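You operate a simulated robot arm through the tools that you are given. There is no shell and no other tool. Be economical: measure what you need, move in short steps, check, and stop when the job is done.

You are at the controls of a simulated two-armed robot. One attempt, no reset.

## Task
Lock the drum and drain the trough empty, with seal and heater off.
Fine: drum pin in first; seal lever and heater lever off; shut the drain lever after. Leave the other controls alone; cards and trays stay where they are.
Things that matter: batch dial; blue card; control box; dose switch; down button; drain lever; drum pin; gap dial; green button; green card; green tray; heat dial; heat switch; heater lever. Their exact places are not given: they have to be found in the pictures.

It is judged by the outcome, as a careful person would: the job done as asked, and still so three seconds after it is handed in. It fails if anything else is knocked over, pushed out of place, dropped, spilled or broken. Lids that push on must go on centred and level and be pressed home; caps that screw on are set level and turned clockwise until they are tight.

## Robot
Two 7-joint arms with two-finger parallel grippers on one trunk, on a base that drives. Base frame: it is fixed to the floor where the robot stands at the start and does not move with it; the origin is under the middle of the robot, x ahead of it, y to its left, z up. Units: mm, degrees, N and s.
The left shoulder is at the start at [34, 182, 1221], the right one opposite. With the tool pointing down near the work surface each hand reaches from about 100 to 420 mm from the robot's upright axis, wherever it stands, measured 20 degrees to its own side. Places, roughly: batch dial [600, -700, 1300]; control box [700, -700, 1500]; dose switch [700, -900, 1500]; down button [700, -900, 1300]; drain lever [500, 600, 1100]; drum pin [500, 0, 800]; gap dial [700, 0, 1600]; green button [600, -600, 1600]; heat dial [800, -500, 700]; heat switch [700, -900, 1600]; heater lever [700, -300, 1300]; lock lever [700, -200, 1500]; outlet switch [700, -900, 1400]; red button [600, -600, 1500]; seal lever [300, 800, 800]; speed dial [600, -600, 1300]. Payload 3.91 kg a hand.
Tool frame (each hand has its own): the origin (TCP) lies between the finger pads and is the grasp point; the fingertips stand 30 mm ahead of it; z points along the fingers, y is the line along which they close. Largest opening 110 mm; finger width 20, thickness 10; the body of the gripper, 48 by 112 mm, starts 55 mm behind the TCP.
Orientation is that of the tool frame in the base frame, as a unit quaternion [w, x, y, z]. With the fingers straight down and closing along the base's y, the tool's x points along the base's -x, its y along +y and its z along -z.

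## Interface
- The arms move only by the tool jog_arm. It takes "left_moves", "right_moves" or both (then of equal length, played together; a hand with none holds still); each is a list of rows, each a list of 6 numbers: the shift along the tool's x, y, z in mm, then the turn, a rotation vector about the tool's x, y, z in degrees. In form: [[tx, ty, tz, rx, ry, rz], ...]. A call has 1 to 8 rows; each row shifts and turns the commanded pose from where the row before left it, along the tool's axes as they then stand. "left_gripper" and "right_gripper" are, for a hand that has rows, the closure in counts, from 0 (fully open) to 255 (shut), set as the call begins (left out, the last holds). Rows are played at 5 a second. More than 50 mm and 8.6 degrees between two rows, or a gripper value outside its range, and nothing of the call is played. A pose out of reach is approached as far as the arm can. The call stops where the force on the tool passes 60 N (or 10 N more than at its start, if that is more) or the arm is blocked; 0.2 s more then pass. The fingers move at their own pace (about 72 mm/s each) and stop on an object; they squeeze with about 28 N. The grip force told is the motor's: it shows also when the fingers shut on nothing. Time passes only in rows, and 0.2 s behind the last, so rows that do not move let the fingers close. The reply holds the time, the measured pose of the TCP, the force on the tool along the base axes, the opening and the grip force, in the units named above and with some noise, with the torque about the TCP (base axes, N m) and any sound that the robot's microphone picked up.
- Cameras (640 x 400 px; columns grow to the right, rows downward): "scene" is now at [137.1, 25.6, 1402.9]; the picture's right is [0.31, -0.95, 0.00], its down [-0.70, -0.23, -0.68] and it looks along [0.64, 0.21, -0.74] (base axes); focal length 214 px, centre (320, 200). "left" rides on the left gripper at [72, -17, -103] in its tool frame; the picture's right is [0.23, 0.97, 0.00], its down [-0.76, 0.18, -0.62] and it looks along [-0.61, 0.14, 0.78] (tool axes); focal length 222 px, centre (320, 200). "right" rides on the right gripper at [72, 17, -103] in its tool frame; the picture's right is [-0.23, 0.97, 0.00], its down [-0.76, -0.18, -0.62] and it looks along [-0.61, -0.14, 0.78] (tool axes); focal length 222 px, centre (320, 200).
- snapshot(camera): a new picture of that camera. The clock stands still meanwhile.
- move_column(by): slides the trunk up (or, below 0, down) by that many mm; the arms and the scene camera ride with it, the base frame stays. It gives what a move gives, with no picture.
- drive_base(legs): drives the robot by 1 to 6 legs, each [ahead, left, turn to the left] in mm, mm and degrees, along the robot's own axes; the way and the turn of a leg run together, so that a leg with both is an arc; at most 1500 mm and 180 degrees a leg. The arms and the cameras ride along, it lands a little off, and it stops where it bumps. It gives what a move gives.
- head_to(pan, tilt): turns the head with the scene camera to pan (to the left, within 80 degrees either way) and tilt (down, from -29 to 69), counted from straight ahead of the robot. It gives what a move gives.
- pixel_to_xyz(camera, pixels): there is no depth. For up to 12 entries [column, row, z] of the newest picture of that camera ("zoom" is the newest enlarged one), the place [x, y] in the base frame at which the ray of that pixel passes the height z, good to about 2 mm. The clock stands still meanwhile.
- close_up(camera, box): a new picture of the part [left, top, right, bottom] of that camera's present view, enlarged. The clock stands still meanwhile.
- job_done(): hands the job in; it is judged then, once.

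Go step by step. Measure first, check grasps and placings, and put right what went wrong. The budget is 80 turns and 62 pictures, counting those below and the enlarged ones. Unless the task says otherwise, let go and move clear before handing in, and close with one line.

The tools are called as name(argument=value, ...) on one line, values as JSON. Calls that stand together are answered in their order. jog_arm: Moves the arms, as the interface text tells. Its arguments: {"type":"object","properties":{"left_moves":{"type":"array","items":{"type":"array","items":{"type":"number"}}},"left_gripper":{"type":"number"},"right_moves":{"type":"array","items":{"type":"array","items":{"type":"number"}}},"right_gripper":{"type":"number"}},"required":[]} The other tools are called the same way: move_column (by) slides the trunk up or down; drive_base (legs) drives the base; head_to (pan, tilt) turns the head that bears the scene camera; snapshot (camera) takes a picture; pixel_to_xyz (camera, pixels) gives the place at which the rays of pixels pass given heights; close_up (camera, box) takes an enlarged picture of a part of a camera's view; job_done () hands the job in.

At the start:

```text
clock: 0.0
left_position: [416.1, 430.3, 999.7]
left_ee_rot: [-0.001, 0.0, 1.0, 0.0]
left_ft_force: [-0.6, -0.2, -0.5]
left_moment: [0.04, 0.0, -0.01]
left_gripper_width: 109.8
left_gripper_force: 0.1
right_position: [425.9, 73.3, 999.8]
right_ee_rot: [-0.001, 0.0, 1.0, 0.0]
right_ft_force: [-0.7, 0.2, -0.5]
right_moment: [0.01, 0.02, 0.03]
right_gripper_width: 110.0
right_gripper_force: 0.1
trunk travel left (down, up): [-475.0, 39.0]
robot x, y, heading: [-0.6, 2.5, -0.0]
head pan, tilt: [18.0, 47.4]
```

scene: 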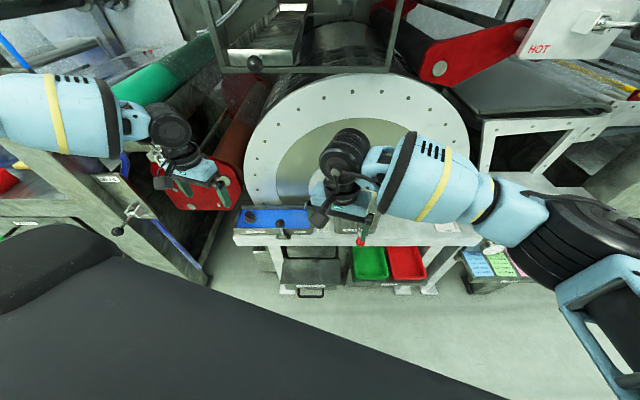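
right: 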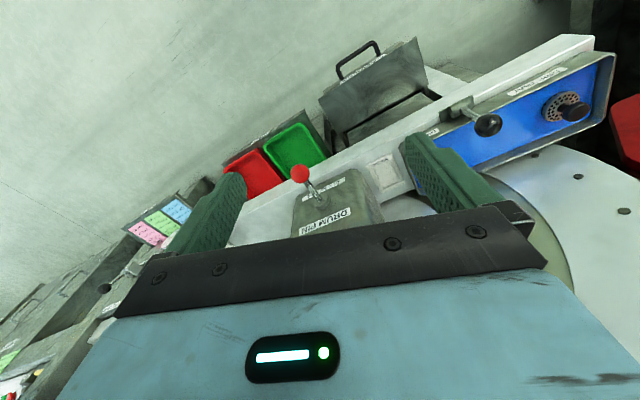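
left: 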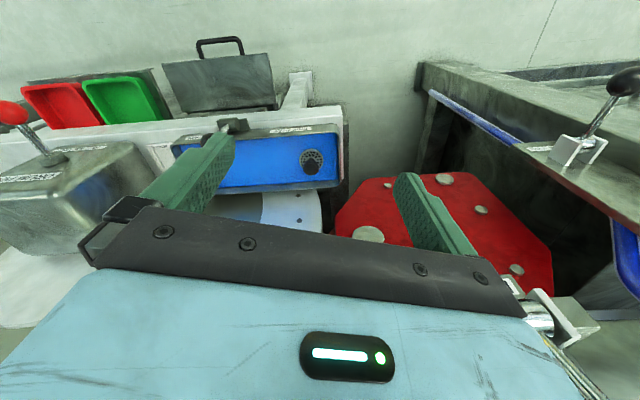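

The right-hand picture shows the drum pin (red knob at 300,174 with label "DRUM PIN"). The left one shows a lever with a black knob at (622,82). I'll look around before moving.

close_up(camera="right", box=[220, 60, 620, 310])

close_up(camera="scene", box=[0, 130, 280, 305])

close_up(camera="scene", box=[200, 0, 640, 275])

```text
1.60 times, centred on (420, 185) of right
```

zoom: 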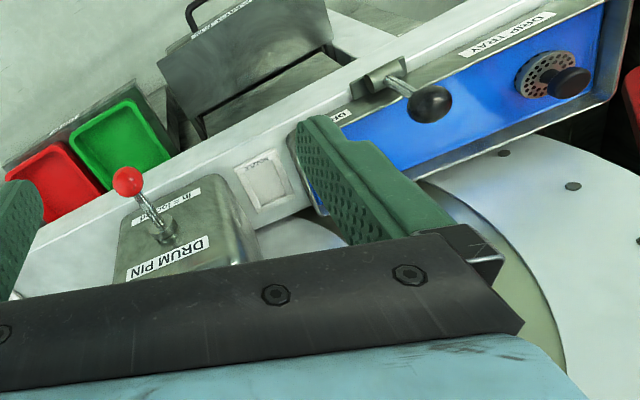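

```text
2.29 times, centred on (140, 218) of scene
```

zoom: 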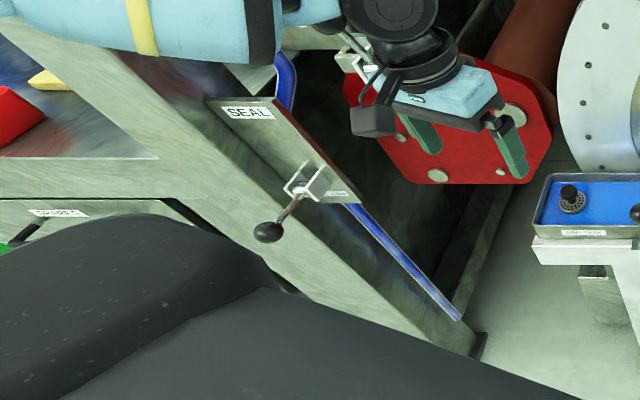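

```text
1.45 times, centred on (420, 138) of scene
```

zoom: 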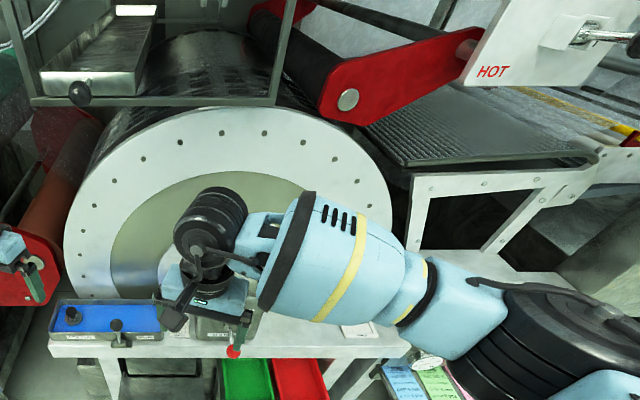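

Several levers show up: SEAL at left, one on the blue drip tray, one at the trough up top, and one on the HOT panel. I'll pan the head for clearer views.

head_to(pan=-20, tilt=10)

snapshot(camera="scene")

head_to(pan=40, tilt=15)

snapshot(camera="scene")

```text
clock: 1.0
left_position: [415.4, 431.0, 1000.7]
left_ee_rot: [0.0, 0.001, 1.0, 0.0]
left_ft_force: [-0.5, -0.3, -0.4]
left_moment: [-0.03, -0.01, 0.01]
left_gripper_width: 110.0
left_gripper_force: 0.1
right_position: [425.6, 75.6, 1000.1]
right_ee_rot: [0.0, 0.0, 1.0, 0.0]
right_ft_force: [0.7, 0.9, 0.6]
right_moment: [-0.01, -0.02, -0.01]
right_gripper_width: 109.8
right_gripper_force: 0.0
trunk travel left (down, up): [-475.0, 39.0]
robot x, y, heading: [2.8, -0.9, -0.2]
head pan, tilt: [-20.0, 10.0]
```

```text
55 pictures are left
```

scene: 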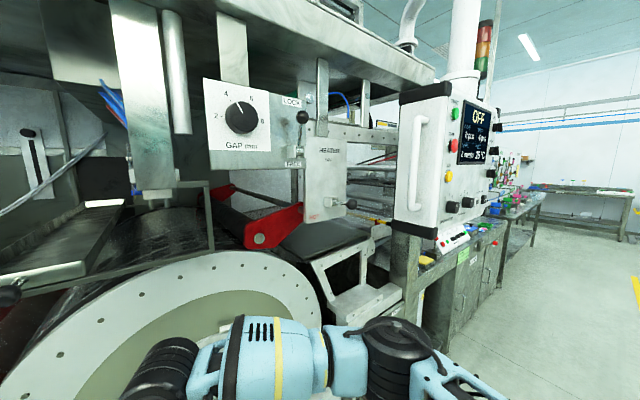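

```text
clock: 2.3
left_position: [415.1, 430.6, 1000.0]
left_ee_rot: [-0.001, 0.0, 1.0, -0.001]
left_ft_force: [-0.5, 0.0, -0.5]
left_moment: [0.02, 0.0, 0.0]
left_gripper_width: 109.9
left_gripper_force: 0.2
right_position: [425.6, 74.9, 999.8]
right_ee_rot: [0.0, 0.0, 1.0, 0.0]
right_ft_force: [-1.4, 0.1, -0.3]
right_moment: [0.01, 0.0, -0.02]
right_gripper_width: 110.0
right_gripper_force: 0.1
trunk travel left (down, up): [-475.0, 39.0]
robot x, y, heading: [-1.4, 6.7, -0.1]
head pan, tilt: [40.0, 15.0]
```

```text
54 pictures are left
```

scene: 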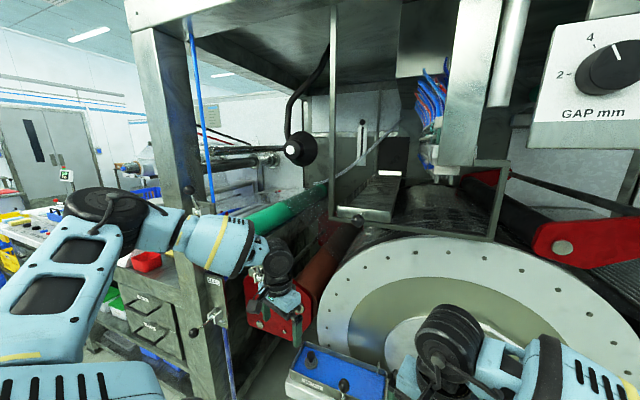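

I see a possible lever on the post near (190,192), a knob at the trough (358,218), and a slot at (360,128). I'll zoom in on them.

close_up(camera="scene", box=[310, 90, 470, 240])

close_up(camera="scene", box=[150, 170, 310, 350])

head_to(pan=-20, tilt=10)

close_up(camera="scene", box=[200, 70, 400, 230])

close_up(camera="scene", box=[390, 70, 530, 260])

head_to(pan=20, tilt=25)

snapshot(camera="scene")

```text
2.67 times, centred on (390, 165) of scene
```

zoom: 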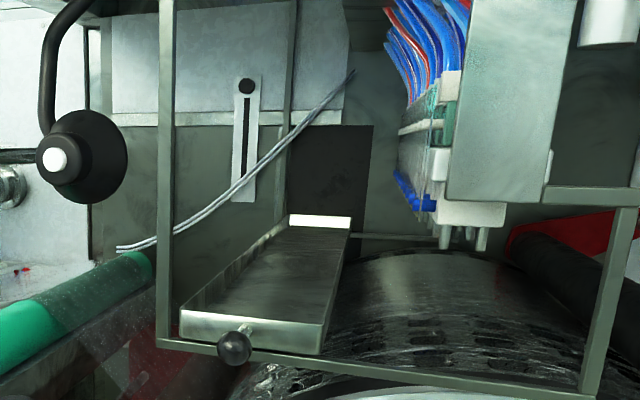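

```text
2.22 times, centred on (230, 260) of scene
```

zoom: 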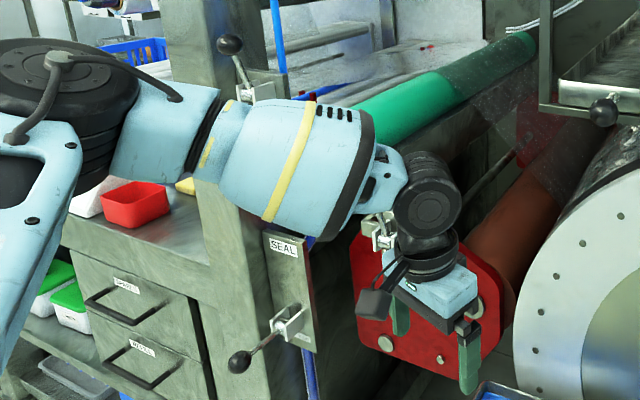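

```text
clock: 3.6
left_position: [414.7, 430.8, 1000.5]
left_ee_rot: [0.0, 0.0, 1.0, -0.001]
left_ft_force: [-0.1, -0.9, 0.5]
left_moment: [0.0, -0.01, 0.02]
left_gripper_width: 110.0
left_gripper_force: 0.1
right_position: [425.7, 73.9, 999.2]
right_ee_rot: [0.0, 0.0, 1.0, 0.0]
right_ft_force: [-0.2, -0.6, 0.7]
right_moment: [-0.03, 0.01, 0.0]
right_gripper_width: 110.0
right_gripper_force: 0.2
trunk travel left (down, up): [-475.0, 39.0]
robot x, y, heading: [1.4, -0.3, -0.3]
head pan, tilt: [-20.0, 10.0]
```

```text
2.50 times, centred on (300, 150) of scene
```

zoom: 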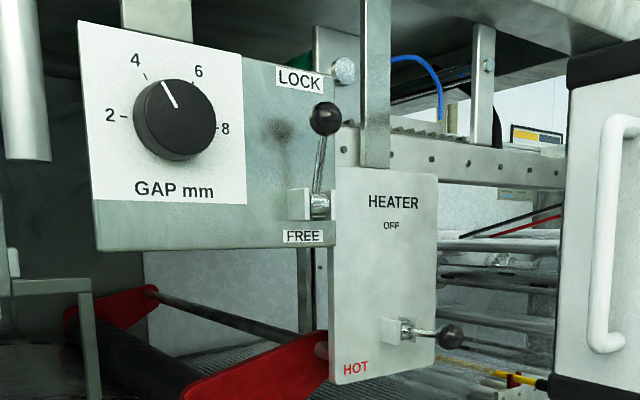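

```text
2.11 times, centred on (460, 165) of scene
```

zoom: 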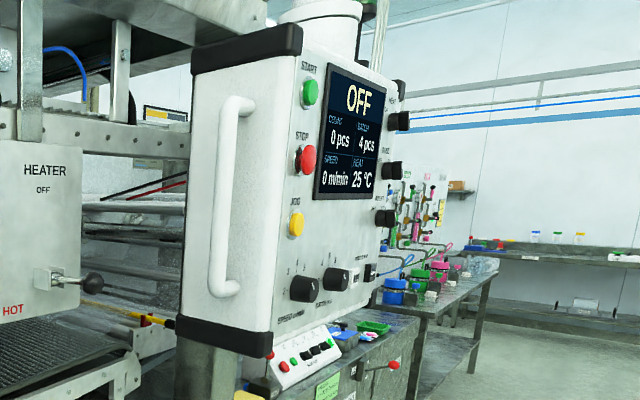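

```text
clock: 4.7
left_position: [416.2, 431.0, 999.4]
left_ee_rot: [0.001, -0.001, 1.0, 0.0]
left_ft_force: [-0.5, 0.2, -0.1]
left_moment: [0.01, -0.02, -0.03]
left_gripper_width: 109.9
left_gripper_force: 0.0
right_position: [425.7, 75.1, 999.6]
right_ee_rot: [0.0, 0.0, 1.0, 0.0]
right_ft_force: [0.3, 0.3, -0.3]
right_moment: [0.02, 0.0, 0.03]
right_gripper_width: 109.9
right_gripper_force: 0.1
trunk travel left (down, up): [-475.0, 39.0]
robot x, y, heading: [-0.4, -1.8, -0.2]
head pan, tilt: [20.0, 25.0]
```

```text
49 pictures are left
```

scene: 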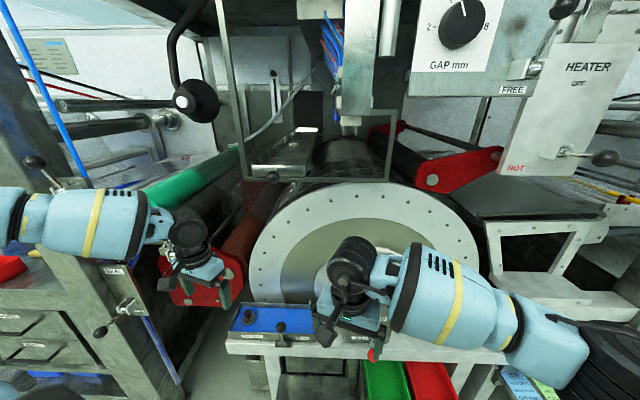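

The heater and lock panels are now clear. Next I need labels for the upper post lever (35,162) and the tray lever (280,328).

close_up(camera="scene", box=[225, 300, 305, 350])

head_to(pan=65, tilt=25)

snapshot(camera="scene")

close_up(camera="right", box=[400, 60, 620, 200])

```text
8.00 times, centred on (265, 325) of scene
```

zoom: 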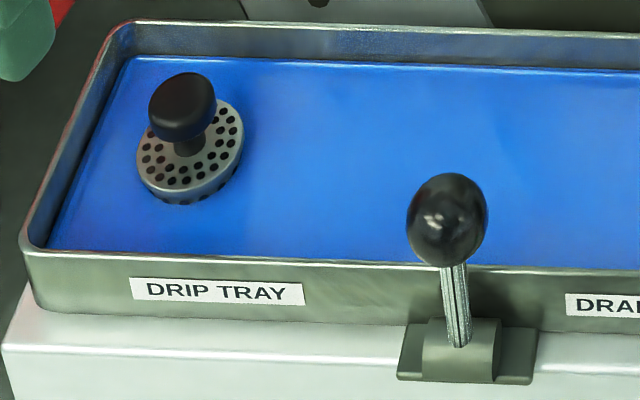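

```text
clock: 5.8
left_position: [415.6, 430.4, 999.8]
left_ee_rot: [0.0, 0.0, 1.0, 0.0]
left_ft_force: [-0.3, -0.2, 0.1]
left_moment: [0.01, -0.03, 0.02]
left_gripper_width: 109.9
left_gripper_force: 0.0
right_position: [425.9, 74.8, 999.2]
right_ee_rot: [0.0, 0.0, 1.0, 0.0]
right_ft_force: [-0.1, 0.7, 0.0]
right_moment: [0.02, 0.03, 0.01]
right_gripper_width: 109.8
right_gripper_force: 0.2
trunk travel left (down, up): [-475.0, 39.0]
robot x, y, heading: [1.0, 0.6, -0.1]
head pan, tilt: [65.0, 25.0]
```

```text
47 pictures are left
```

scene: 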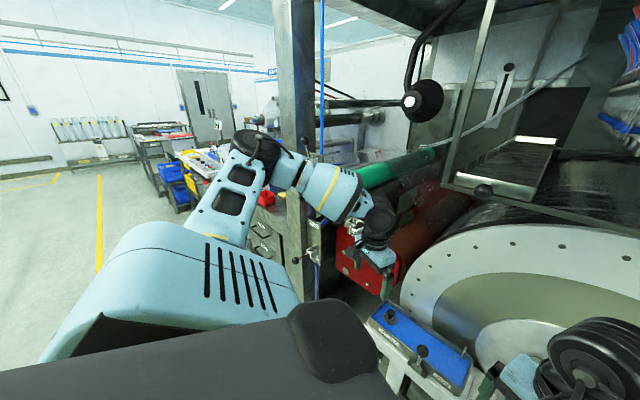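

```text
2.86 times, centred on (510, 130) of right
```

zoom: 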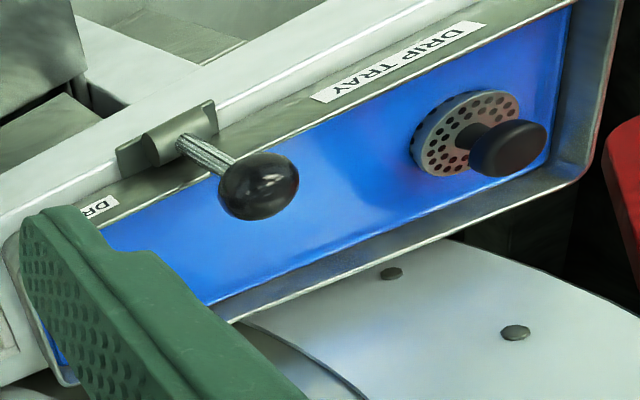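

The drip-tray lever's label reads "DRAI…", but the drain lever's rough place points at the post. I'll zoom in on both.

close_up(camera="scene", box=[230, 110, 430, 290])

close_up(camera="scene", box=[360, 290, 500, 400])

```text
2.22 times, centred on (330, 200) of scene
```

zoom: 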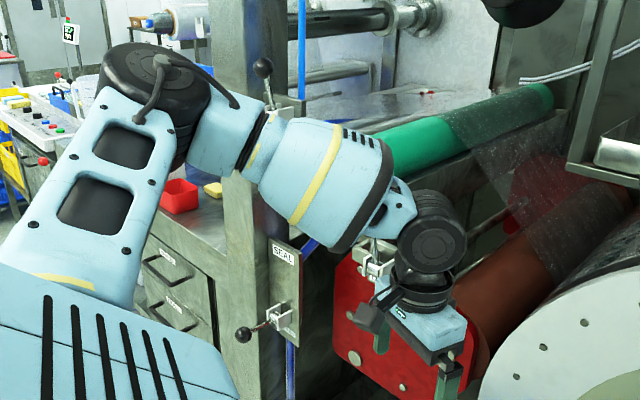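

```text
3.64 times, centred on (430, 345) of scene
```

zoom: 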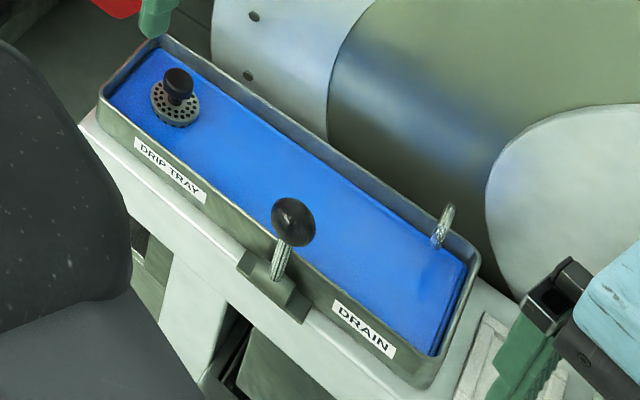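

There's another silver lever bracket on the red plate, hidden by my left wrist, as well as the post lever. I'll back away so both arms clear the machine, then look again.

drive_base(legs=[[-350, 0, 0]])

head_to(pan=35, tilt=28)

snapshot(camera="scene")

snapshot(camera="left")

```text
clock: 8.1
left_position: [57.8, 432.2, 1000.7]
left_ee_rot: [0.0, -0.004, 1.0, 0.0]
left_ft_force: [-0.3, 0.2, 0.6]
left_moment: [0.05, -0.02, 0.02]
left_gripper_width: 110.2
left_gripper_force: 0.1
right_position: [70.0, 77.5, 999.8]
right_ee_rot: [0.0, -0.004, 1.0, 0.0]
right_ft_force: [0.1, 0.5, 1.0]
right_moment: [-0.01, 0.0, 0.03]
right_gripper_width: 110.1
right_gripper_force: 0.0
trunk travel left (down, up): [-475.0, 39.0]
robot x, y, heading: [-355.6, -5.3, 0.5]
head pan, tilt: [65.0, 25.0]
```

```text
clock: 9.1
left_position: [57.7, 433.2, 1000.1]
left_ee_rot: [0.0, -0.004, 1.0, 0.0]
left_ft_force: [0.1, 0.0, 0.0]
left_moment: [0.0, 0.0, 0.01]
left_gripper_width: 110.1
left_gripper_force: 0.1
right_position: [70.4, 76.4, 1000.7]
right_ee_rot: [-0.001, -0.005, 1.0, 0.0]
right_ft_force: [1.1, 0.6, -1.1]
right_moment: [-0.03, 0.0, 0.04]
right_gripper_width: 110.0
right_gripper_force: 0.0
trunk travel left (down, up): [-475.0, 39.0]
robot x, y, heading: [-355.0, 2.1, 0.7]
head pan, tilt: [35.0, 28.0]
```

```text
43 pictures are left
```

scene: 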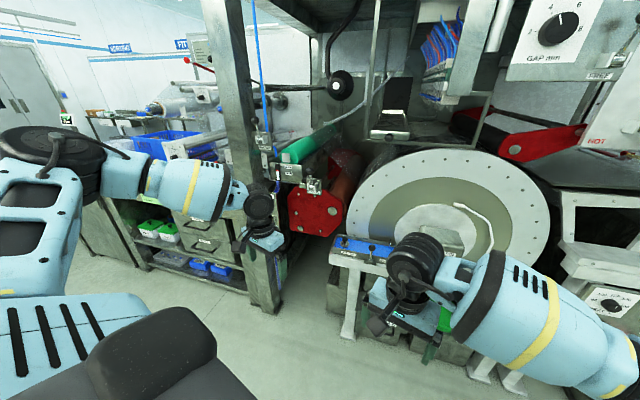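

```text
42 pictures are left
```

left: 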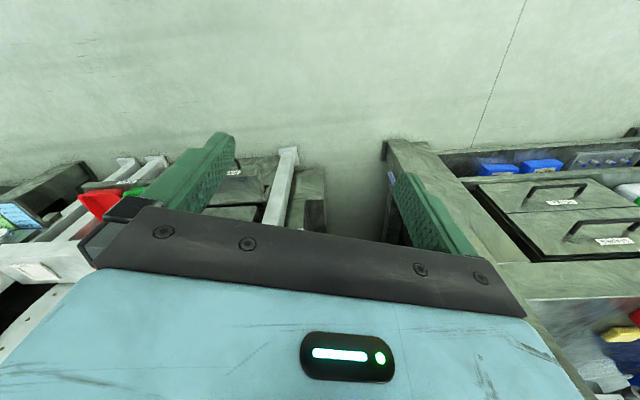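

close_up(camera="scene", box=[230, 110, 370, 250])

close_up(camera="scene", box=[325, 190, 505, 340])

```text
2.86 times, centred on (300, 180) of scene
```

zoom: 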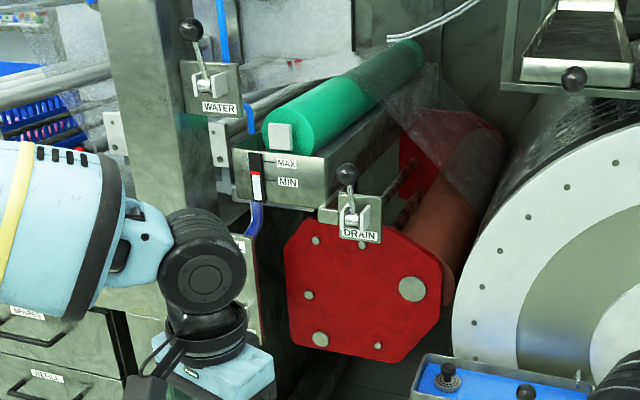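

```text
2.67 times, centred on (415, 265) of scene
```

zoom: 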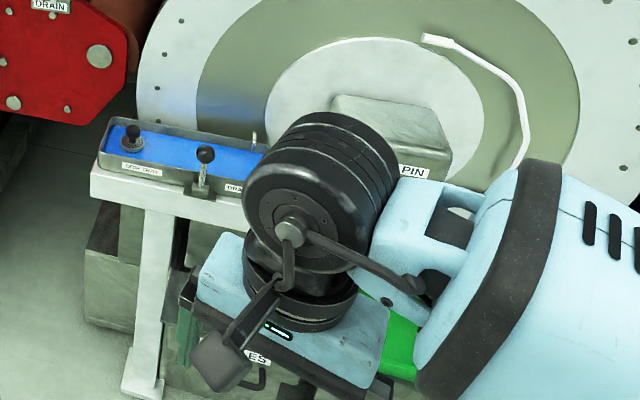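

DRAIN is on the trough beside the MIN/MAX gauge, and WATER is on the post above it. The drip-tray drain is a different control. I'll move the right hand aside to see the drum pin.

jog_arm(right_moves=[[0, -45, 0, 0, 0, 0], [0, -45, 0, 0, 0, 0], [0, -45, 0, 0, 0, 0], [0, -45, 0, 0, 0, 0], [0, -45, 0, 0, 0, 0], [0, -45, 0, 0, 0, 0]])

head_to(pan=10, tilt=32)

snapshot(camera="scene")

```text
clock: 10.5
left_position: [57.0, 431.3, 1001.0]
left_ee_rot: [0.0, -0.005, 1.0, 0.001]
left_ft_force: [-0.4, 0.5, -1.0]
left_moment: [0.03, -0.02, 0.0]
left_gripper_width: 110.2
left_gripper_force: 0.0
right_position: [73.5, -189.8, 999.4]
right_ee_rot: [0.0, -0.005, 1.0, -0.001]
right_ft_force: [0.2, -1.2, -0.1]
right_moment: [-0.01, 0.02, 0.02]
right_gripper_width: 110.2
right_gripper_force: 0.1
trunk travel left (down, up): [-475.0, 39.0]
robot x, y, heading: [-353.7, -0.3, 0.9]
head pan, tilt: [35.0, 28.0]
```

```text
clock: 11.4
left_position: [57.5, 433.0, 999.9]
left_ee_rot: [0.0, -0.004, 1.0, -0.001]
left_ft_force: [-0.5, 0.0, -0.1]
left_moment: [0.04, 0.02, 0.02]
left_gripper_width: 109.9
left_gripper_force: 0.0
right_position: [74.5, -189.5, 999.5]
right_ee_rot: [-0.001, -0.004, 1.0, 0.0]
right_ft_force: [-0.6, 1.1, 0.2]
right_moment: [0.03, 0.01, 0.02]
right_gripper_width: 110.1
right_gripper_force: 0.0
trunk travel left (down, up): [-475.0, 39.0]
robot x, y, heading: [-352.6, 0.3, 0.3]
head pan, tilt: [10.0, 32.0]
```

```text
39 pictures are left
```

scene: 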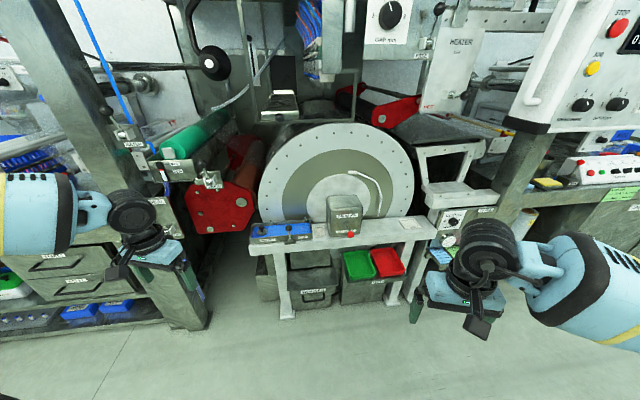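

close_up(camera="scene", box=[300, 180, 400, 250])

pixel_to_xyz(camera="zoom", pixels=[[320, 345, 900], [320, 345, 1000], [320, 345, 800]])

close_up(camera="scene", box=[80, 90, 270, 240])

```text
5.71 times, centred on (350, 215) of scene
```

zoom: 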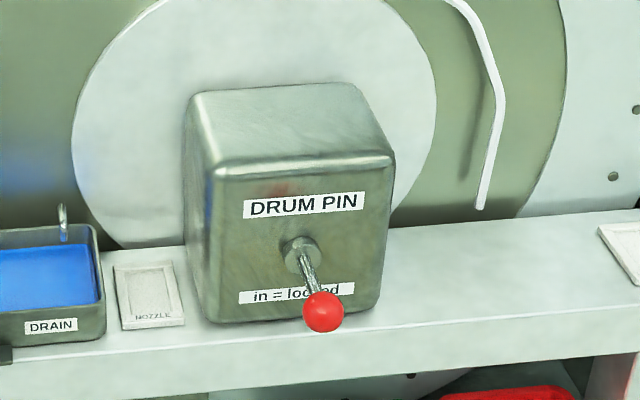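

```text
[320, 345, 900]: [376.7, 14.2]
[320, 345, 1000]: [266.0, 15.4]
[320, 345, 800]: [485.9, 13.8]
```

```text
2.67 times, centred on (175, 165) of scene
```

zoom: 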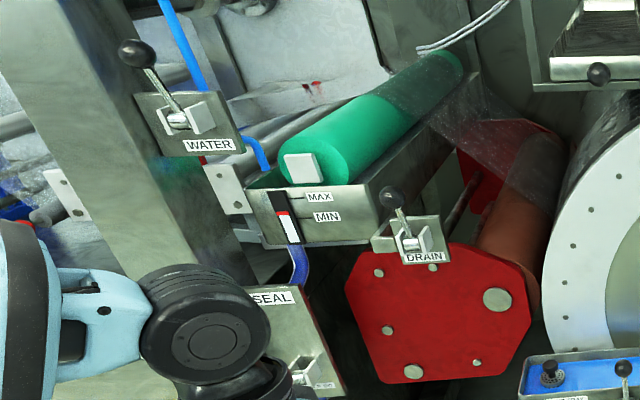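

The label says "in = locked", so the pin pushes straight in along +x. I'll intersect rays for its knob at (350.5,234.6), along with the drain lever at (197.6,163)/(202,180).

pixel_to_xyz(camera="scene", pixels=[[350.5, 234.6, 800], [350.5, 234.6, 900], [347.3, 224.5, 900], [347.3, 224.5, 800], [347.3, 240, 850]])

pixel_to_xyz(camera="zoom", pixels=[[393, 197, 1000], [393, 197, 1100], [410, 243, 1000], [410, 243, 1100], [300, 370, 900], [300, 370, 1000]])

```text
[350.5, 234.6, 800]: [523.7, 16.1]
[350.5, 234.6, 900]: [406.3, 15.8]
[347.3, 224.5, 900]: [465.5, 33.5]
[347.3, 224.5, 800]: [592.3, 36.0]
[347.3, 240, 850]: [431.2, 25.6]
```

```text
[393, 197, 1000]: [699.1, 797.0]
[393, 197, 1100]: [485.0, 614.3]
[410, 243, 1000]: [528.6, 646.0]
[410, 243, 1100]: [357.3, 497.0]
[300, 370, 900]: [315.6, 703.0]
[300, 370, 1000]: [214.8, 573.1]
```

The first view shows the table edge level at pan 18°, so the machine is yawed about 18°. The rays put the pin knob near (537,16,790), pushing in along (0.95,0.31,0). I'll tilt the closed right hand forward and tuck the left in while still clear.

jog_arm(right_moves=[[0, 0, 0, 0, -8.5, 0], [0, 0, 0, 0, -8.5, 0], [0, 0, 0, 0, -8.5, 0], [0, 0, 0, 0, -8.5, 0], [0, 0, 0, 0, -8.5, 0], [0, 0, 0, 0, -8.5, 0], [0, 0, 0, 0, -8.5, 0], [0, 0, 0, 0, -0.5, 0]], left_moves=[[20, 0, 0, 0, 0, 0], [20, 0, 0, 0, 0, 0], [20, 0, 0, 0, 0, 0], [20, 0, 0, 0, 0, 0], [20, 0, 0, 0, 0, 0], [20, 0, 0, 0, 0, 0], [0, 0, 0, 0, 0, 0], [0, 0, 0, 0, 0, 0]], right_gripper=255)

move_column(by=-170)

drive_base(legs=[[0, 0, 18], [250, -145, 0]])

head_to(pan=0, tilt=40)

snapshot(camera="scene")

```text
clock: 13.2
left_position: [-62.8, 432.1, 999.6]
left_ee_rot: [0.001, -0.004, 1.0, 0.0]
left_ft_force: [0.3, 0.7, -0.2]
left_moment: [0.0, -0.04, -0.01]
left_gripper_width: 109.9
left_gripper_force: 0.1
right_position: [73.6, -193.7, 1000.2]
right_ee_rot: [0.436, -0.003, 0.9, 0.001]
right_ft_force: [0.0, -0.2, 0.8]
right_moment: [-0.01, 0.0, 0.02]
right_gripper_width: 0.2
right_gripper_force: 27.6
right hand out of reach, approached as far as the arm can: row 7
trunk travel left (down, up): [-475.0, 39.0]
robot x, y, heading: [-357.5, -3.0, 0.5]
head pan, tilt: [10.0, 32.0]
```

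```text
clock: 15.1
left_position: [-62.0, 431.4, 829.3]
left_ee_rot: [0.0, -0.003, 1.0, 0.001]
left_ft_force: [-0.4, 0.3, 0.1]
left_moment: [-0.01, -0.03, 0.01]
left_gripper_width: 110.3
left_gripper_force: 0.1
right_position: [48.5, -193.4, 747.9]
right_ee_rot: [0.332, -0.004, 0.943, 0.002]
right_ft_force: [0.2, 0.5, 0.3]
right_moment: [-0.04, -0.01, 0.04]
right_gripper_width: 0.2
right_gripper_force: 27.6
trunk travel left (down, up): [-305.0, 209.0]
robot x, y, heading: [-353.9, -1.8, 0.4]
head pan, tilt: [10.0, 32.0]
```

```text
clock: 18.1
left_position: [71.7, 442.8, 829.8]
left_ee_rot: [0.0, -0.161, 0.987, 0.0]
left_ft_force: [0.3, -0.4, -0.2]
left_moment: [0.01, 0.0, 0.02]
left_gripper_width: 110.1
left_gripper_force: 0.0
right_position: [369.6, -116.9, 748.2]
right_ee_rot: [0.326, -0.152, 0.932, 0.053]
right_ft_force: [0.3, -0.8, 0.6]
right_moment: [-0.02, 0.04, -0.01]
right_gripper_width: 0.0
right_gripper_force: 28.3
trunk travel left (down, up): [-305.0, 209.0]
robot x, y, heading: [-71.6, -55.9, 18.4]
head pan, tilt: [10.0, 32.0]
```

```text
clock: 18.8
left_position: [71.5, 443.5, 831.0]
left_ee_rot: [0.001, -0.161, 0.987, 0.0]
left_ft_force: [0.1, 0.3, 0.8]
left_moment: [0.0, 0.01, -0.01]
left_gripper_width: 110.0
left_gripper_force: 0.1
right_position: [370.8, -115.9, 747.7]
right_ee_rot: [0.328, -0.151, 0.931, 0.052]
right_ft_force: [0.2, -0.3, 0.4]
right_moment: [0.02, -0.03, 0.0]
right_gripper_width: 0.0
right_gripper_force: 28.2
trunk travel left (down, up): [-305.0, 209.0]
robot x, y, heading: [-72.1, -56.9, 18.8]
head pan, tilt: [0.0, 40.0]
```

```text
36 pictures are left
```

scene: 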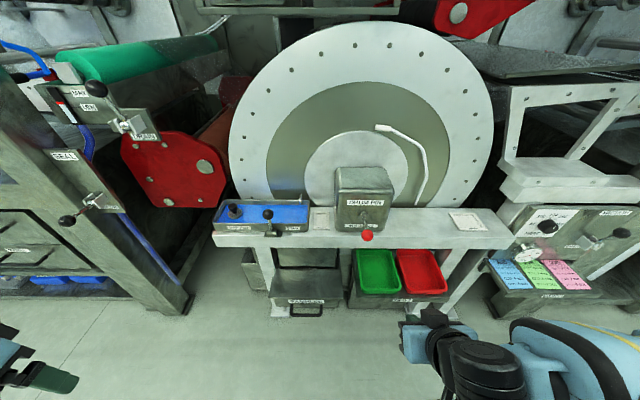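

This is a clear view: the pin knob is at (367,236), the seal knob (67,220), the drain knob (96,88). I'll get rays for these now.

pixel_to_xyz(camera="scene", pixels=[[367, 236, 750], [367, 236, 800], [367, 236, 850], [67, 220, 800], [67, 220, 900], [88, 203, 800], [88, 203, 900], [96, 88, 1050], [96, 88, 1120], [123, 126, 1000], [123, 126, 1060], [363, 217, 800]])

close_up(camera="scene", box=[0, 60, 180, 240])

close_up(camera="scene", box=[310, 150, 430, 260])

```text
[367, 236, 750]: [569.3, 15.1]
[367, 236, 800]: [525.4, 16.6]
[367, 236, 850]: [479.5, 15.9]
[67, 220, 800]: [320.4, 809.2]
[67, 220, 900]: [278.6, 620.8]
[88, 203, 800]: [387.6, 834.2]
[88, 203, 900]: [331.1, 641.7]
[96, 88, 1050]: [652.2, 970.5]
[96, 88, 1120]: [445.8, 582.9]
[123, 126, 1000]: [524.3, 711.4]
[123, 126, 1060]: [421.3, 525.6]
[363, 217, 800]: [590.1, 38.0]
```

```text
2.22 times, centred on (90, 150) of scene
```

zoom: 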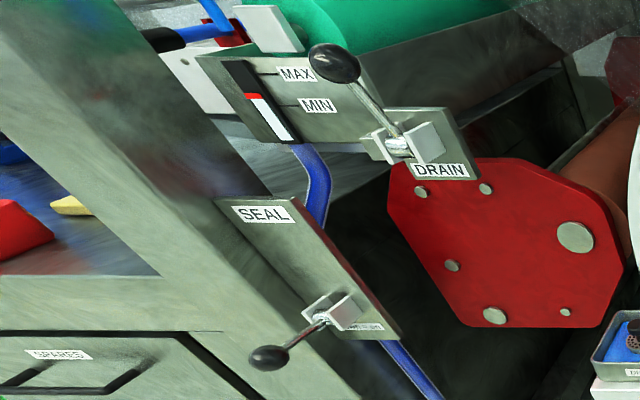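

```text
3.64 times, centred on (370, 205) of scene
```

zoom: 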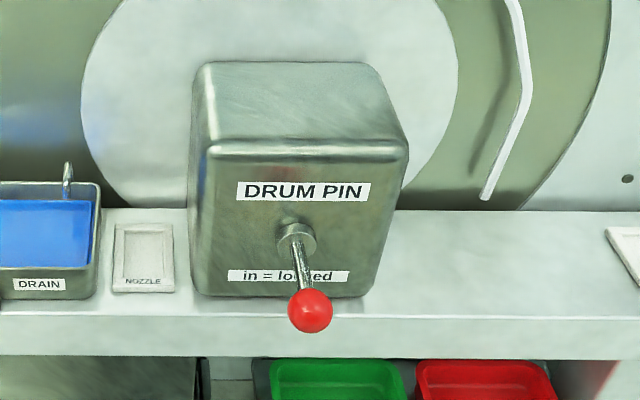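

The pin is at (535,16,790). The seal lever sticks out horizontally with its base at (381,794,821), and the drain lever is up with its knob at (443,577,1120). I need the small label under the seal lever.

close_up(camera="scene", box=[50, 185, 130, 235])

jog_arm(right_moves=[[0, 0, -40, 0, 0, 0], [0, 0, -40, 0, 0, 0], [0, 0, -40, 0, 0, 0], [0, 0, 0, 0, 0, 0]])

```text
8.00 times, centred on (90, 210) of scene
```

zoom: 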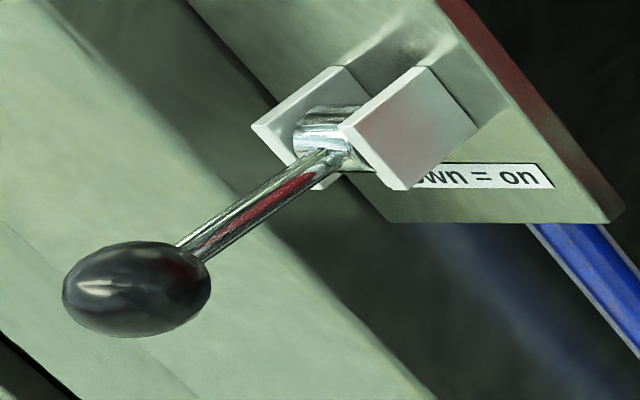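

```text
clock: 19.8
left_position: [71.9, 441.9, 830.5]
left_ee_rot: [0.001, -0.161, 0.987, -0.001]
left_ft_force: [1.2, 0.9, -0.3]
left_moment: [0.0, 0.0, 0.0]
left_gripper_width: 109.9
left_gripper_force: 0.1
right_position: [372.9, -82.4, 788.1]
right_ee_rot: [0.327, -0.151, 0.931, 0.053]
right_ft_force: [-1.1, 1.0, 0.1]
right_moment: [0.01, 0.02, 0.04]
right_gripper_width: 0.0
right_gripper_force: 28.3
right hand out of reach, approached as far as the arm can: row 1, 2, 3
trunk travel left (down, up): [-305.0, 209.0]
robot x, y, heading: [-74.5, -56.8, 18.7]
head pan, tilt: [0.0, 40.0]
```

The seal label reads "down = on", so off is up. The right wrist is short of reach for a forward tilt, so I'll lower the shoulders closer to pin height and raise the hand.

move_column(by=-200)

jog_arm(right_moves=[[0, 0, 0, 0, 0, 0], [0, 0, -25, 0, 0, 0], [0, 0, -25, 0, 0, 0], [0, 0, -25, 0, 0, 0], [0, 0, -25, 0, 0, 0]])

```text
clock: 22.0
left_position: [76.0, 445.7, 613.5]
left_ee_rot: [-0.028, -0.161, 0.987, -0.005]
left_ft_force: [-0.1, 0.4, 1.2]
left_moment: [-0.02, 0.05, 0.02]
left_gripper_width: 110.1
left_gripper_force: 0.0
right_position: [367.4, -84.6, 520.0]
right_ee_rot: [0.234, -0.156, 0.959, 0.038]
right_ft_force: [0.8, 0.7, -0.5]
right_moment: [0.0, -0.01, -0.02]
right_gripper_width: 0.0
right_gripper_force: 27.9
trunk travel left (down, up): [-105.0, 409.0]
robot x, y, heading: [-72.5, -59.7, 18.3]
head pan, tilt: [0.0, 40.0]
```

```text
clock: 23.2
left_position: [76.7, 446.2, 613.6]
left_ee_rot: [-0.028, -0.161, 0.987, -0.004]
left_ft_force: [0.9, 0.3, -0.8]
left_moment: [-0.02, 0.01, -0.01]
left_gripper_width: 110.0
left_gripper_force: 0.0
right_position: [371.8, -48.2, 573.2]
right_ee_rot: [0.234, -0.156, 0.959, 0.037]
right_ft_force: [0.5, 0.7, -0.6]
right_moment: [0.02, -0.02, 0.01]
right_gripper_width: 0.2
right_gripper_force: 28.0
right hand out of reach, approached as far as the arm can: row 2, 3, 4, 5
trunk travel left (down, up): [-105.0, 409.0]
robot x, y, heading: [-72.2, -60.9, 18.3]
head pan, tilt: [0.0, 40.0]
```

The tilted arm is stuck at a joint limit. I'll return the right hand to tool-down and raise the column to the height where tilting worked before.

jog_arm(right_moves=[[0, 0, 0, 0, 6.8, 0], [0, 0, 0, 0, 6.8, 0], [0, 0, 0, 0, 6.8, 0], [0, 0, 0, 0, 6.8, 0], [0, 0, 0, 0, 0, 0]])

move_column(by=170)

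jog_arm(right_moves=[[20, -10, -20, 0, 0, 0], [20, -10, -20, 0, 0, 0], [0, -20, -20, 0, 0, 0], [0, -20, -20, 0, 0, 0], [0, -20, 0, 0, 0, 0]])

```text
clock: 24.4
left_position: [76.6, 445.5, 613.6]
left_ee_rot: [-0.029, -0.161, 0.987, -0.004]
left_ft_force: [0.0, 0.0, 0.7]
left_moment: [-0.01, -0.02, 0.02]
left_gripper_width: 110.0
left_gripper_force: 0.1
right_position: [370.9, -48.9, 574.0]
right_ee_rot: [0.001, -0.162, 0.987, 0.0]
right_ft_force: [-0.8, 0.4, 0.2]
right_moment: [-0.03, 0.01, 0.02]
right_gripper_width: 0.1
right_gripper_force: 28.0
trunk travel left (down, up): [-105.0, 409.0]
robot x, y, heading: [-74.0, -59.7, 18.6]
head pan, tilt: [0.0, 40.0]
```

```text
clock: 26.3
left_position: [76.4, 446.6, 783.2]
left_ee_rot: [-0.028, -0.161, 0.987, -0.005]
left_ft_force: [0.6, 0.1, 0.4]
left_moment: [0.02, -0.01, -0.05]
left_gripper_width: 110.2
left_gripper_force: 0.1
right_position: [370.7, -47.7, 743.5]
right_ee_rot: [0.002, -0.161, 0.987, 0.0]
right_ft_force: [-0.6, 0.2, 0.3]
right_moment: [0.0, 0.03, -0.02]
right_gripper_width: 0.0
right_gripper_force: 27.8
trunk travel left (down, up): [-275.0, 239.0]
robot x, y, heading: [-75.5, -59.3, 18.8]
head pan, tilt: [0.0, 40.0]
```

```text
clock: 27.5
left_position: [76.8, 444.9, 782.9]
left_ee_rot: [-0.028, -0.161, 0.987, -0.005]
left_ft_force: [0.6, 0.4, -0.3]
left_moment: [0.04, -0.02, -0.01]
left_gripper_width: 109.8
left_gripper_force: 0.0
right_position: [358.1, -137.8, 823.5]
right_ee_rot: [0.001, -0.161, 0.987, 0.0]
right_ft_force: [0.1, -0.5, -1.2]
right_moment: [0.03, 0.01, 0.0]
right_gripper_width: 0.0
right_gripper_force: 27.9
trunk travel left (down, up): [-275.0, 239.0]
robot x, y, heading: [-72.5, -57.1, 18.4]
head pan, tilt: [0.0, 40.0]
```

The hand moves freely again. I'll tilt it forward by 42°.

jog_arm(right_moves=[[0, 0, 0, 0, -7, 0], [0, 0, 0, 0, -7, 0], [0, 0, 0, 0, -7, 0], [0, 0, 0, 0, -7, 0], [0, 0, 0, 0, -7, 0], [0, 0, 0, 0, -7, 0], [0, 0, 0, 0, 0, 0]])

```text
clock: 29.1
left_position: [75.8, 445.4, 783.3]
left_ee_rot: [-0.029, -0.16, 0.987, -0.005]
left_ft_force: [0.0, 0.6, 0.6]
left_moment: [0.02, -0.02, 0.01]
left_gripper_width: 109.7
left_gripper_force: 0.0
right_position: [422.2, -100.3, 815.4]
right_ee_rot: [0.356, -0.15, 0.92, 0.058]
right_ft_force: [-0.4, 0.8, 0.4]
right_moment: [0.02, 0.06, 0.01]
right_gripper_width: 0.0
right_gripper_force: 28.3
right hand out of reach, approached as far as the arm can: row 3, 4, 5, 6
trunk travel left (down, up): [-275.0, 239.0]
robot x, y, heading: [-69.5, -56.3, 18.7]
head pan, tilt: [0.0, 40.0]
```

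The tilt reached 42° once the hand shifted outward, so only the inner range is limiting. I'll move laterally onto the pin axis, a little forward, and tilt further.

jog_arm(right_moves=[[-7, 18, 7, 0, 0, 0], [-7, 18, 7, 0, 0, 0], [-7, 18, 7, 0, 0, 0], [-7, 18, 7, 0, 0, 0], [0, 0, 0, 0, -6, 0], [0, 0, 0, 0, -6, 0], [0, 0, 0, 0, 0, 0]])

snapshot(camera="scene")

```text
clock: 30.7
left_position: [76.1, 446.6, 782.3]
left_ee_rot: [-0.029, -0.161, 0.986, -0.005]
left_ft_force: [-0.4, -0.3, 0.0]
left_moment: [0.03, -0.01, -0.03]
left_gripper_width: 109.9
left_gripper_force: 0.1
right_position: [435.8, -18.9, 813.1]
right_ee_rot: [0.45, -0.142, 0.879, 0.072]
right_ft_force: [-1.3, 0.2, -0.5]
right_moment: [0.02, 0.03, 0.05]
right_gripper_width: 0.0
right_gripper_force: 28.5
trunk travel left (down, up): [-275.0, 239.0]
robot x, y, heading: [-74.9, -57.9, 18.3]
head pan, tilt: [0.0, 40.0]
```

```text
32 pictures are left
```

scene: 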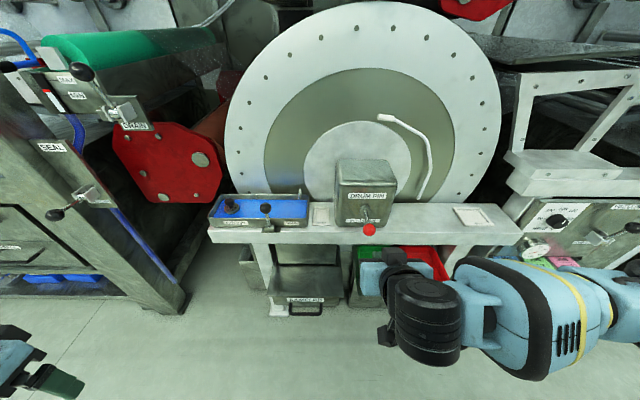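

The tilt is now 54° with no complaint. I'll look with the hand camera and re-ray the knob at (370,230).

pixel_to_xyz(camera="scene", pixels=[[370, 230, 780], [370, 230, 790], [370, 230, 800]])

snapshot(camera="right")

```text
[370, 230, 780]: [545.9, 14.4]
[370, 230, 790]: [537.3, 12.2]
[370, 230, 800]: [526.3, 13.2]
```

```text
31 pictures are left
```

right: 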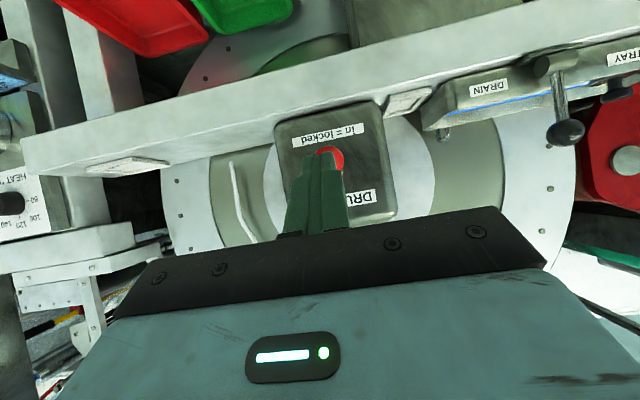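

pixel_to_xyz(camera="right", pixels=[[330, 158, 780], [330, 158, 790], [330, 158, 800], [320, 175, 800]])

```text
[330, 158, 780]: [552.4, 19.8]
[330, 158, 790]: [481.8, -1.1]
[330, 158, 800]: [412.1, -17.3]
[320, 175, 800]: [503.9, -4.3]
```

The ray from the hand camera puts the knob near (539,15,784), and the finger axis is already laterally in line. I'll drop 16 mm, approach 50 mm, then push gently.

jog_arm(right_moves=[[6.5, 0, 4.7, 0, 0, 0], [6.5, 0, 4.7, 0, 0, 0], [-7.4, 0, 10.1, 0, 0, 0], [-7.4, 0, 10.1, 0, 0, 0], [-7.4, 0, 10.1, 0, 0, 0], [-7.4, 0, 10.1, 0, 0, 0], [-4.7, 0, 6.5, 0, 0, 0]])

jog_arm(right_moves=[[-4.7, 0, 6.5, 0, 0, 0], [-4.7, 0, 6.5, 0, 0, 0], [-4.7, 0, 6.5, 0, 0, 0], [-4.7, 0, 6.5, 0, 0, 0]])

close_up(camera="scene", box=[310, 150, 430, 260])

```text
clock: 32.3
left_position: [77.3, 445.6, 783.2]
left_ee_rot: [-0.028, -0.161, 0.987, -0.004]
left_ft_force: [0.9, 0.1, -0.3]
left_moment: [0.0, 0.01, -0.01]
left_gripper_width: 110.1
left_gripper_force: 0.1
right_position: [490.8, -1.2, 796.8]
right_ee_rot: [0.449, -0.144, 0.879, 0.073]
right_ft_force: [0.3, -0.6, -0.2]
right_moment: [-0.02, -0.01, 0.0]
right_gripper_width: 0.0
right_gripper_force: 28.3
trunk travel left (down, up): [-275.0, 239.0]
robot x, y, heading: [-77.6, -60.8, 18.5]
head pan, tilt: [0.0, 40.0]
```

```text
clock: 33.3
left_position: [76.3, 445.3, 783.4]
left_ee_rot: [-0.028, -0.161, 0.987, -0.005]
left_ft_force: [0.8, 0.6, 0.4]
left_moment: [0.02, 0.01, 0.0]
left_gripper_width: 109.9
left_gripper_force: 0.0
right_position: [522.4, 9.7, 797.3]
right_ee_rot: [0.451, -0.143, 0.878, 0.073]
right_ft_force: [-0.2, -0.2, 0.2]
right_moment: [0.03, -0.02, 0.01]
right_gripper_width: 0.3
right_gripper_force: 28.1
trunk travel left (down, up): [-275.0, 239.0]
robot x, y, heading: [-72.9, -59.3, 18.3]
head pan, tilt: [0.0, 40.0]
```

```text
3.64 times, centred on (370, 205) of scene
```

zoom: 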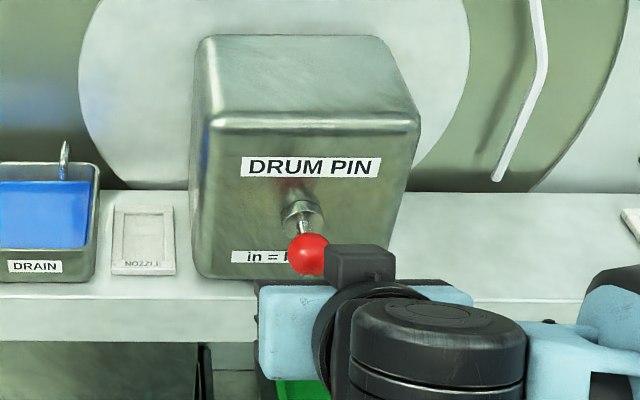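

The knob's stub in the close-up has shortened to about half, so the pin is moving with little force. I'll keep pushing in steps.

jog_arm(right_moves=[[-3, 0, 4, 0, 0, 0], [-3, 0, 4, 0, 0, 0], [-3, 0, 4, 0, 0, 0], [-3, 0, 4, 0, 0, 0], [-3, 0, 4, 0, 0, 0], [-3, 0, 4, 0, 0, 0]])

close_up(camera="scene", box=[310, 150, 430, 260])

```text
clock: 34.2
left_position: [74.4, 443.4, 786.0]
left_ee_rot: [-0.026, -0.159, 0.987, -0.003]
left_ft_force: [0.1, -0.7, 0.4]
left_moment: [0.01, 0.0, 0.01]
left_gripper_width: 110.0
left_gripper_force: 0.0
right_position: [527.8, 10.8, 798.7]
right_ee_rot: [0.447, -0.146, 0.88, 0.074]
right_ft_force: [-28.2, -17.3, 15.5]
right_moment: [-0.27, -0.27, -0.21]
right_gripper_width: 0.0
right_gripper_force: 28.0
trunk travel left (down, up): [-275.0, 239.0]
robot x, y, heading: [-76.6, -57.4, 18.5]
head pan, tilt: [0.0, 40.0]
stopped in row 4 (right hand): the force on the tool passed its limit at 65 N (the readings are from after the stop); the commanded pose is now the measured one
```

```text
3.64 times, centred on (370, 205) of scene
```

zoom: 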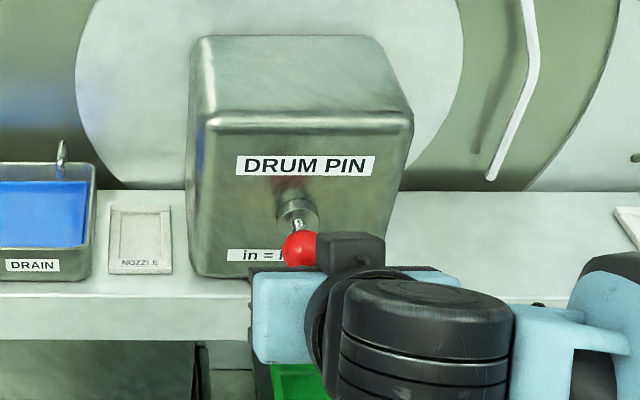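

The push stopped hard at 65 N, which looks like the end stop. I'll back off and check the pin.

jog_arm(right_moves=[[7.4, 0, -10.1, 0, 0, 0], [14.8, 0, -20, 0, 0, 0], [14.8, 0, -20, 0, 0, 0], [14.8, 0, -20, 0, 0, 0]])

close_up(camera="scene", box=[310, 150, 430, 260])

```text
clock: 35.2
left_position: [76.2, 445.9, 783.7]
left_ee_rot: [-0.029, -0.16, 0.987, -0.004]
left_ft_force: [0.0, 0.5, -0.8]
left_moment: [-0.01, 0.03, 0.01]
left_gripper_width: 109.9
left_gripper_force: 0.0
right_position: [447.6, -15.4, 793.5]
right_ee_rot: [0.445, -0.144, 0.881, 0.072]
right_ft_force: [0.1, -0.2, -1.4]
right_moment: [0.02, 0.0, -0.01]
right_gripper_width: 0.0
right_gripper_force: 27.9
trunk travel left (down, up): [-275.0, 239.0]
robot x, y, heading: [-75.8, -60.9, 18.5]
head pan, tilt: [0.0, 40.0]
```

```text
3.64 times, centred on (370, 205) of scene
```

zoom: 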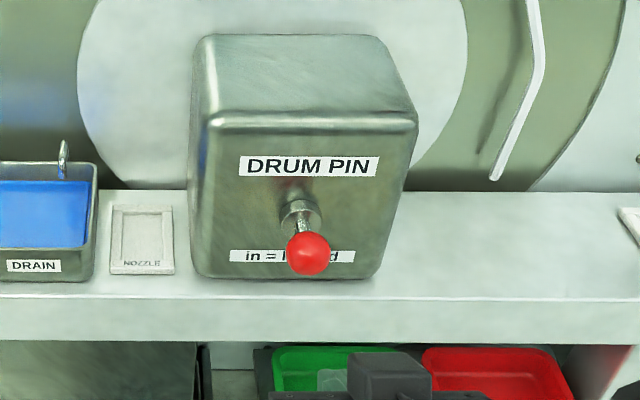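

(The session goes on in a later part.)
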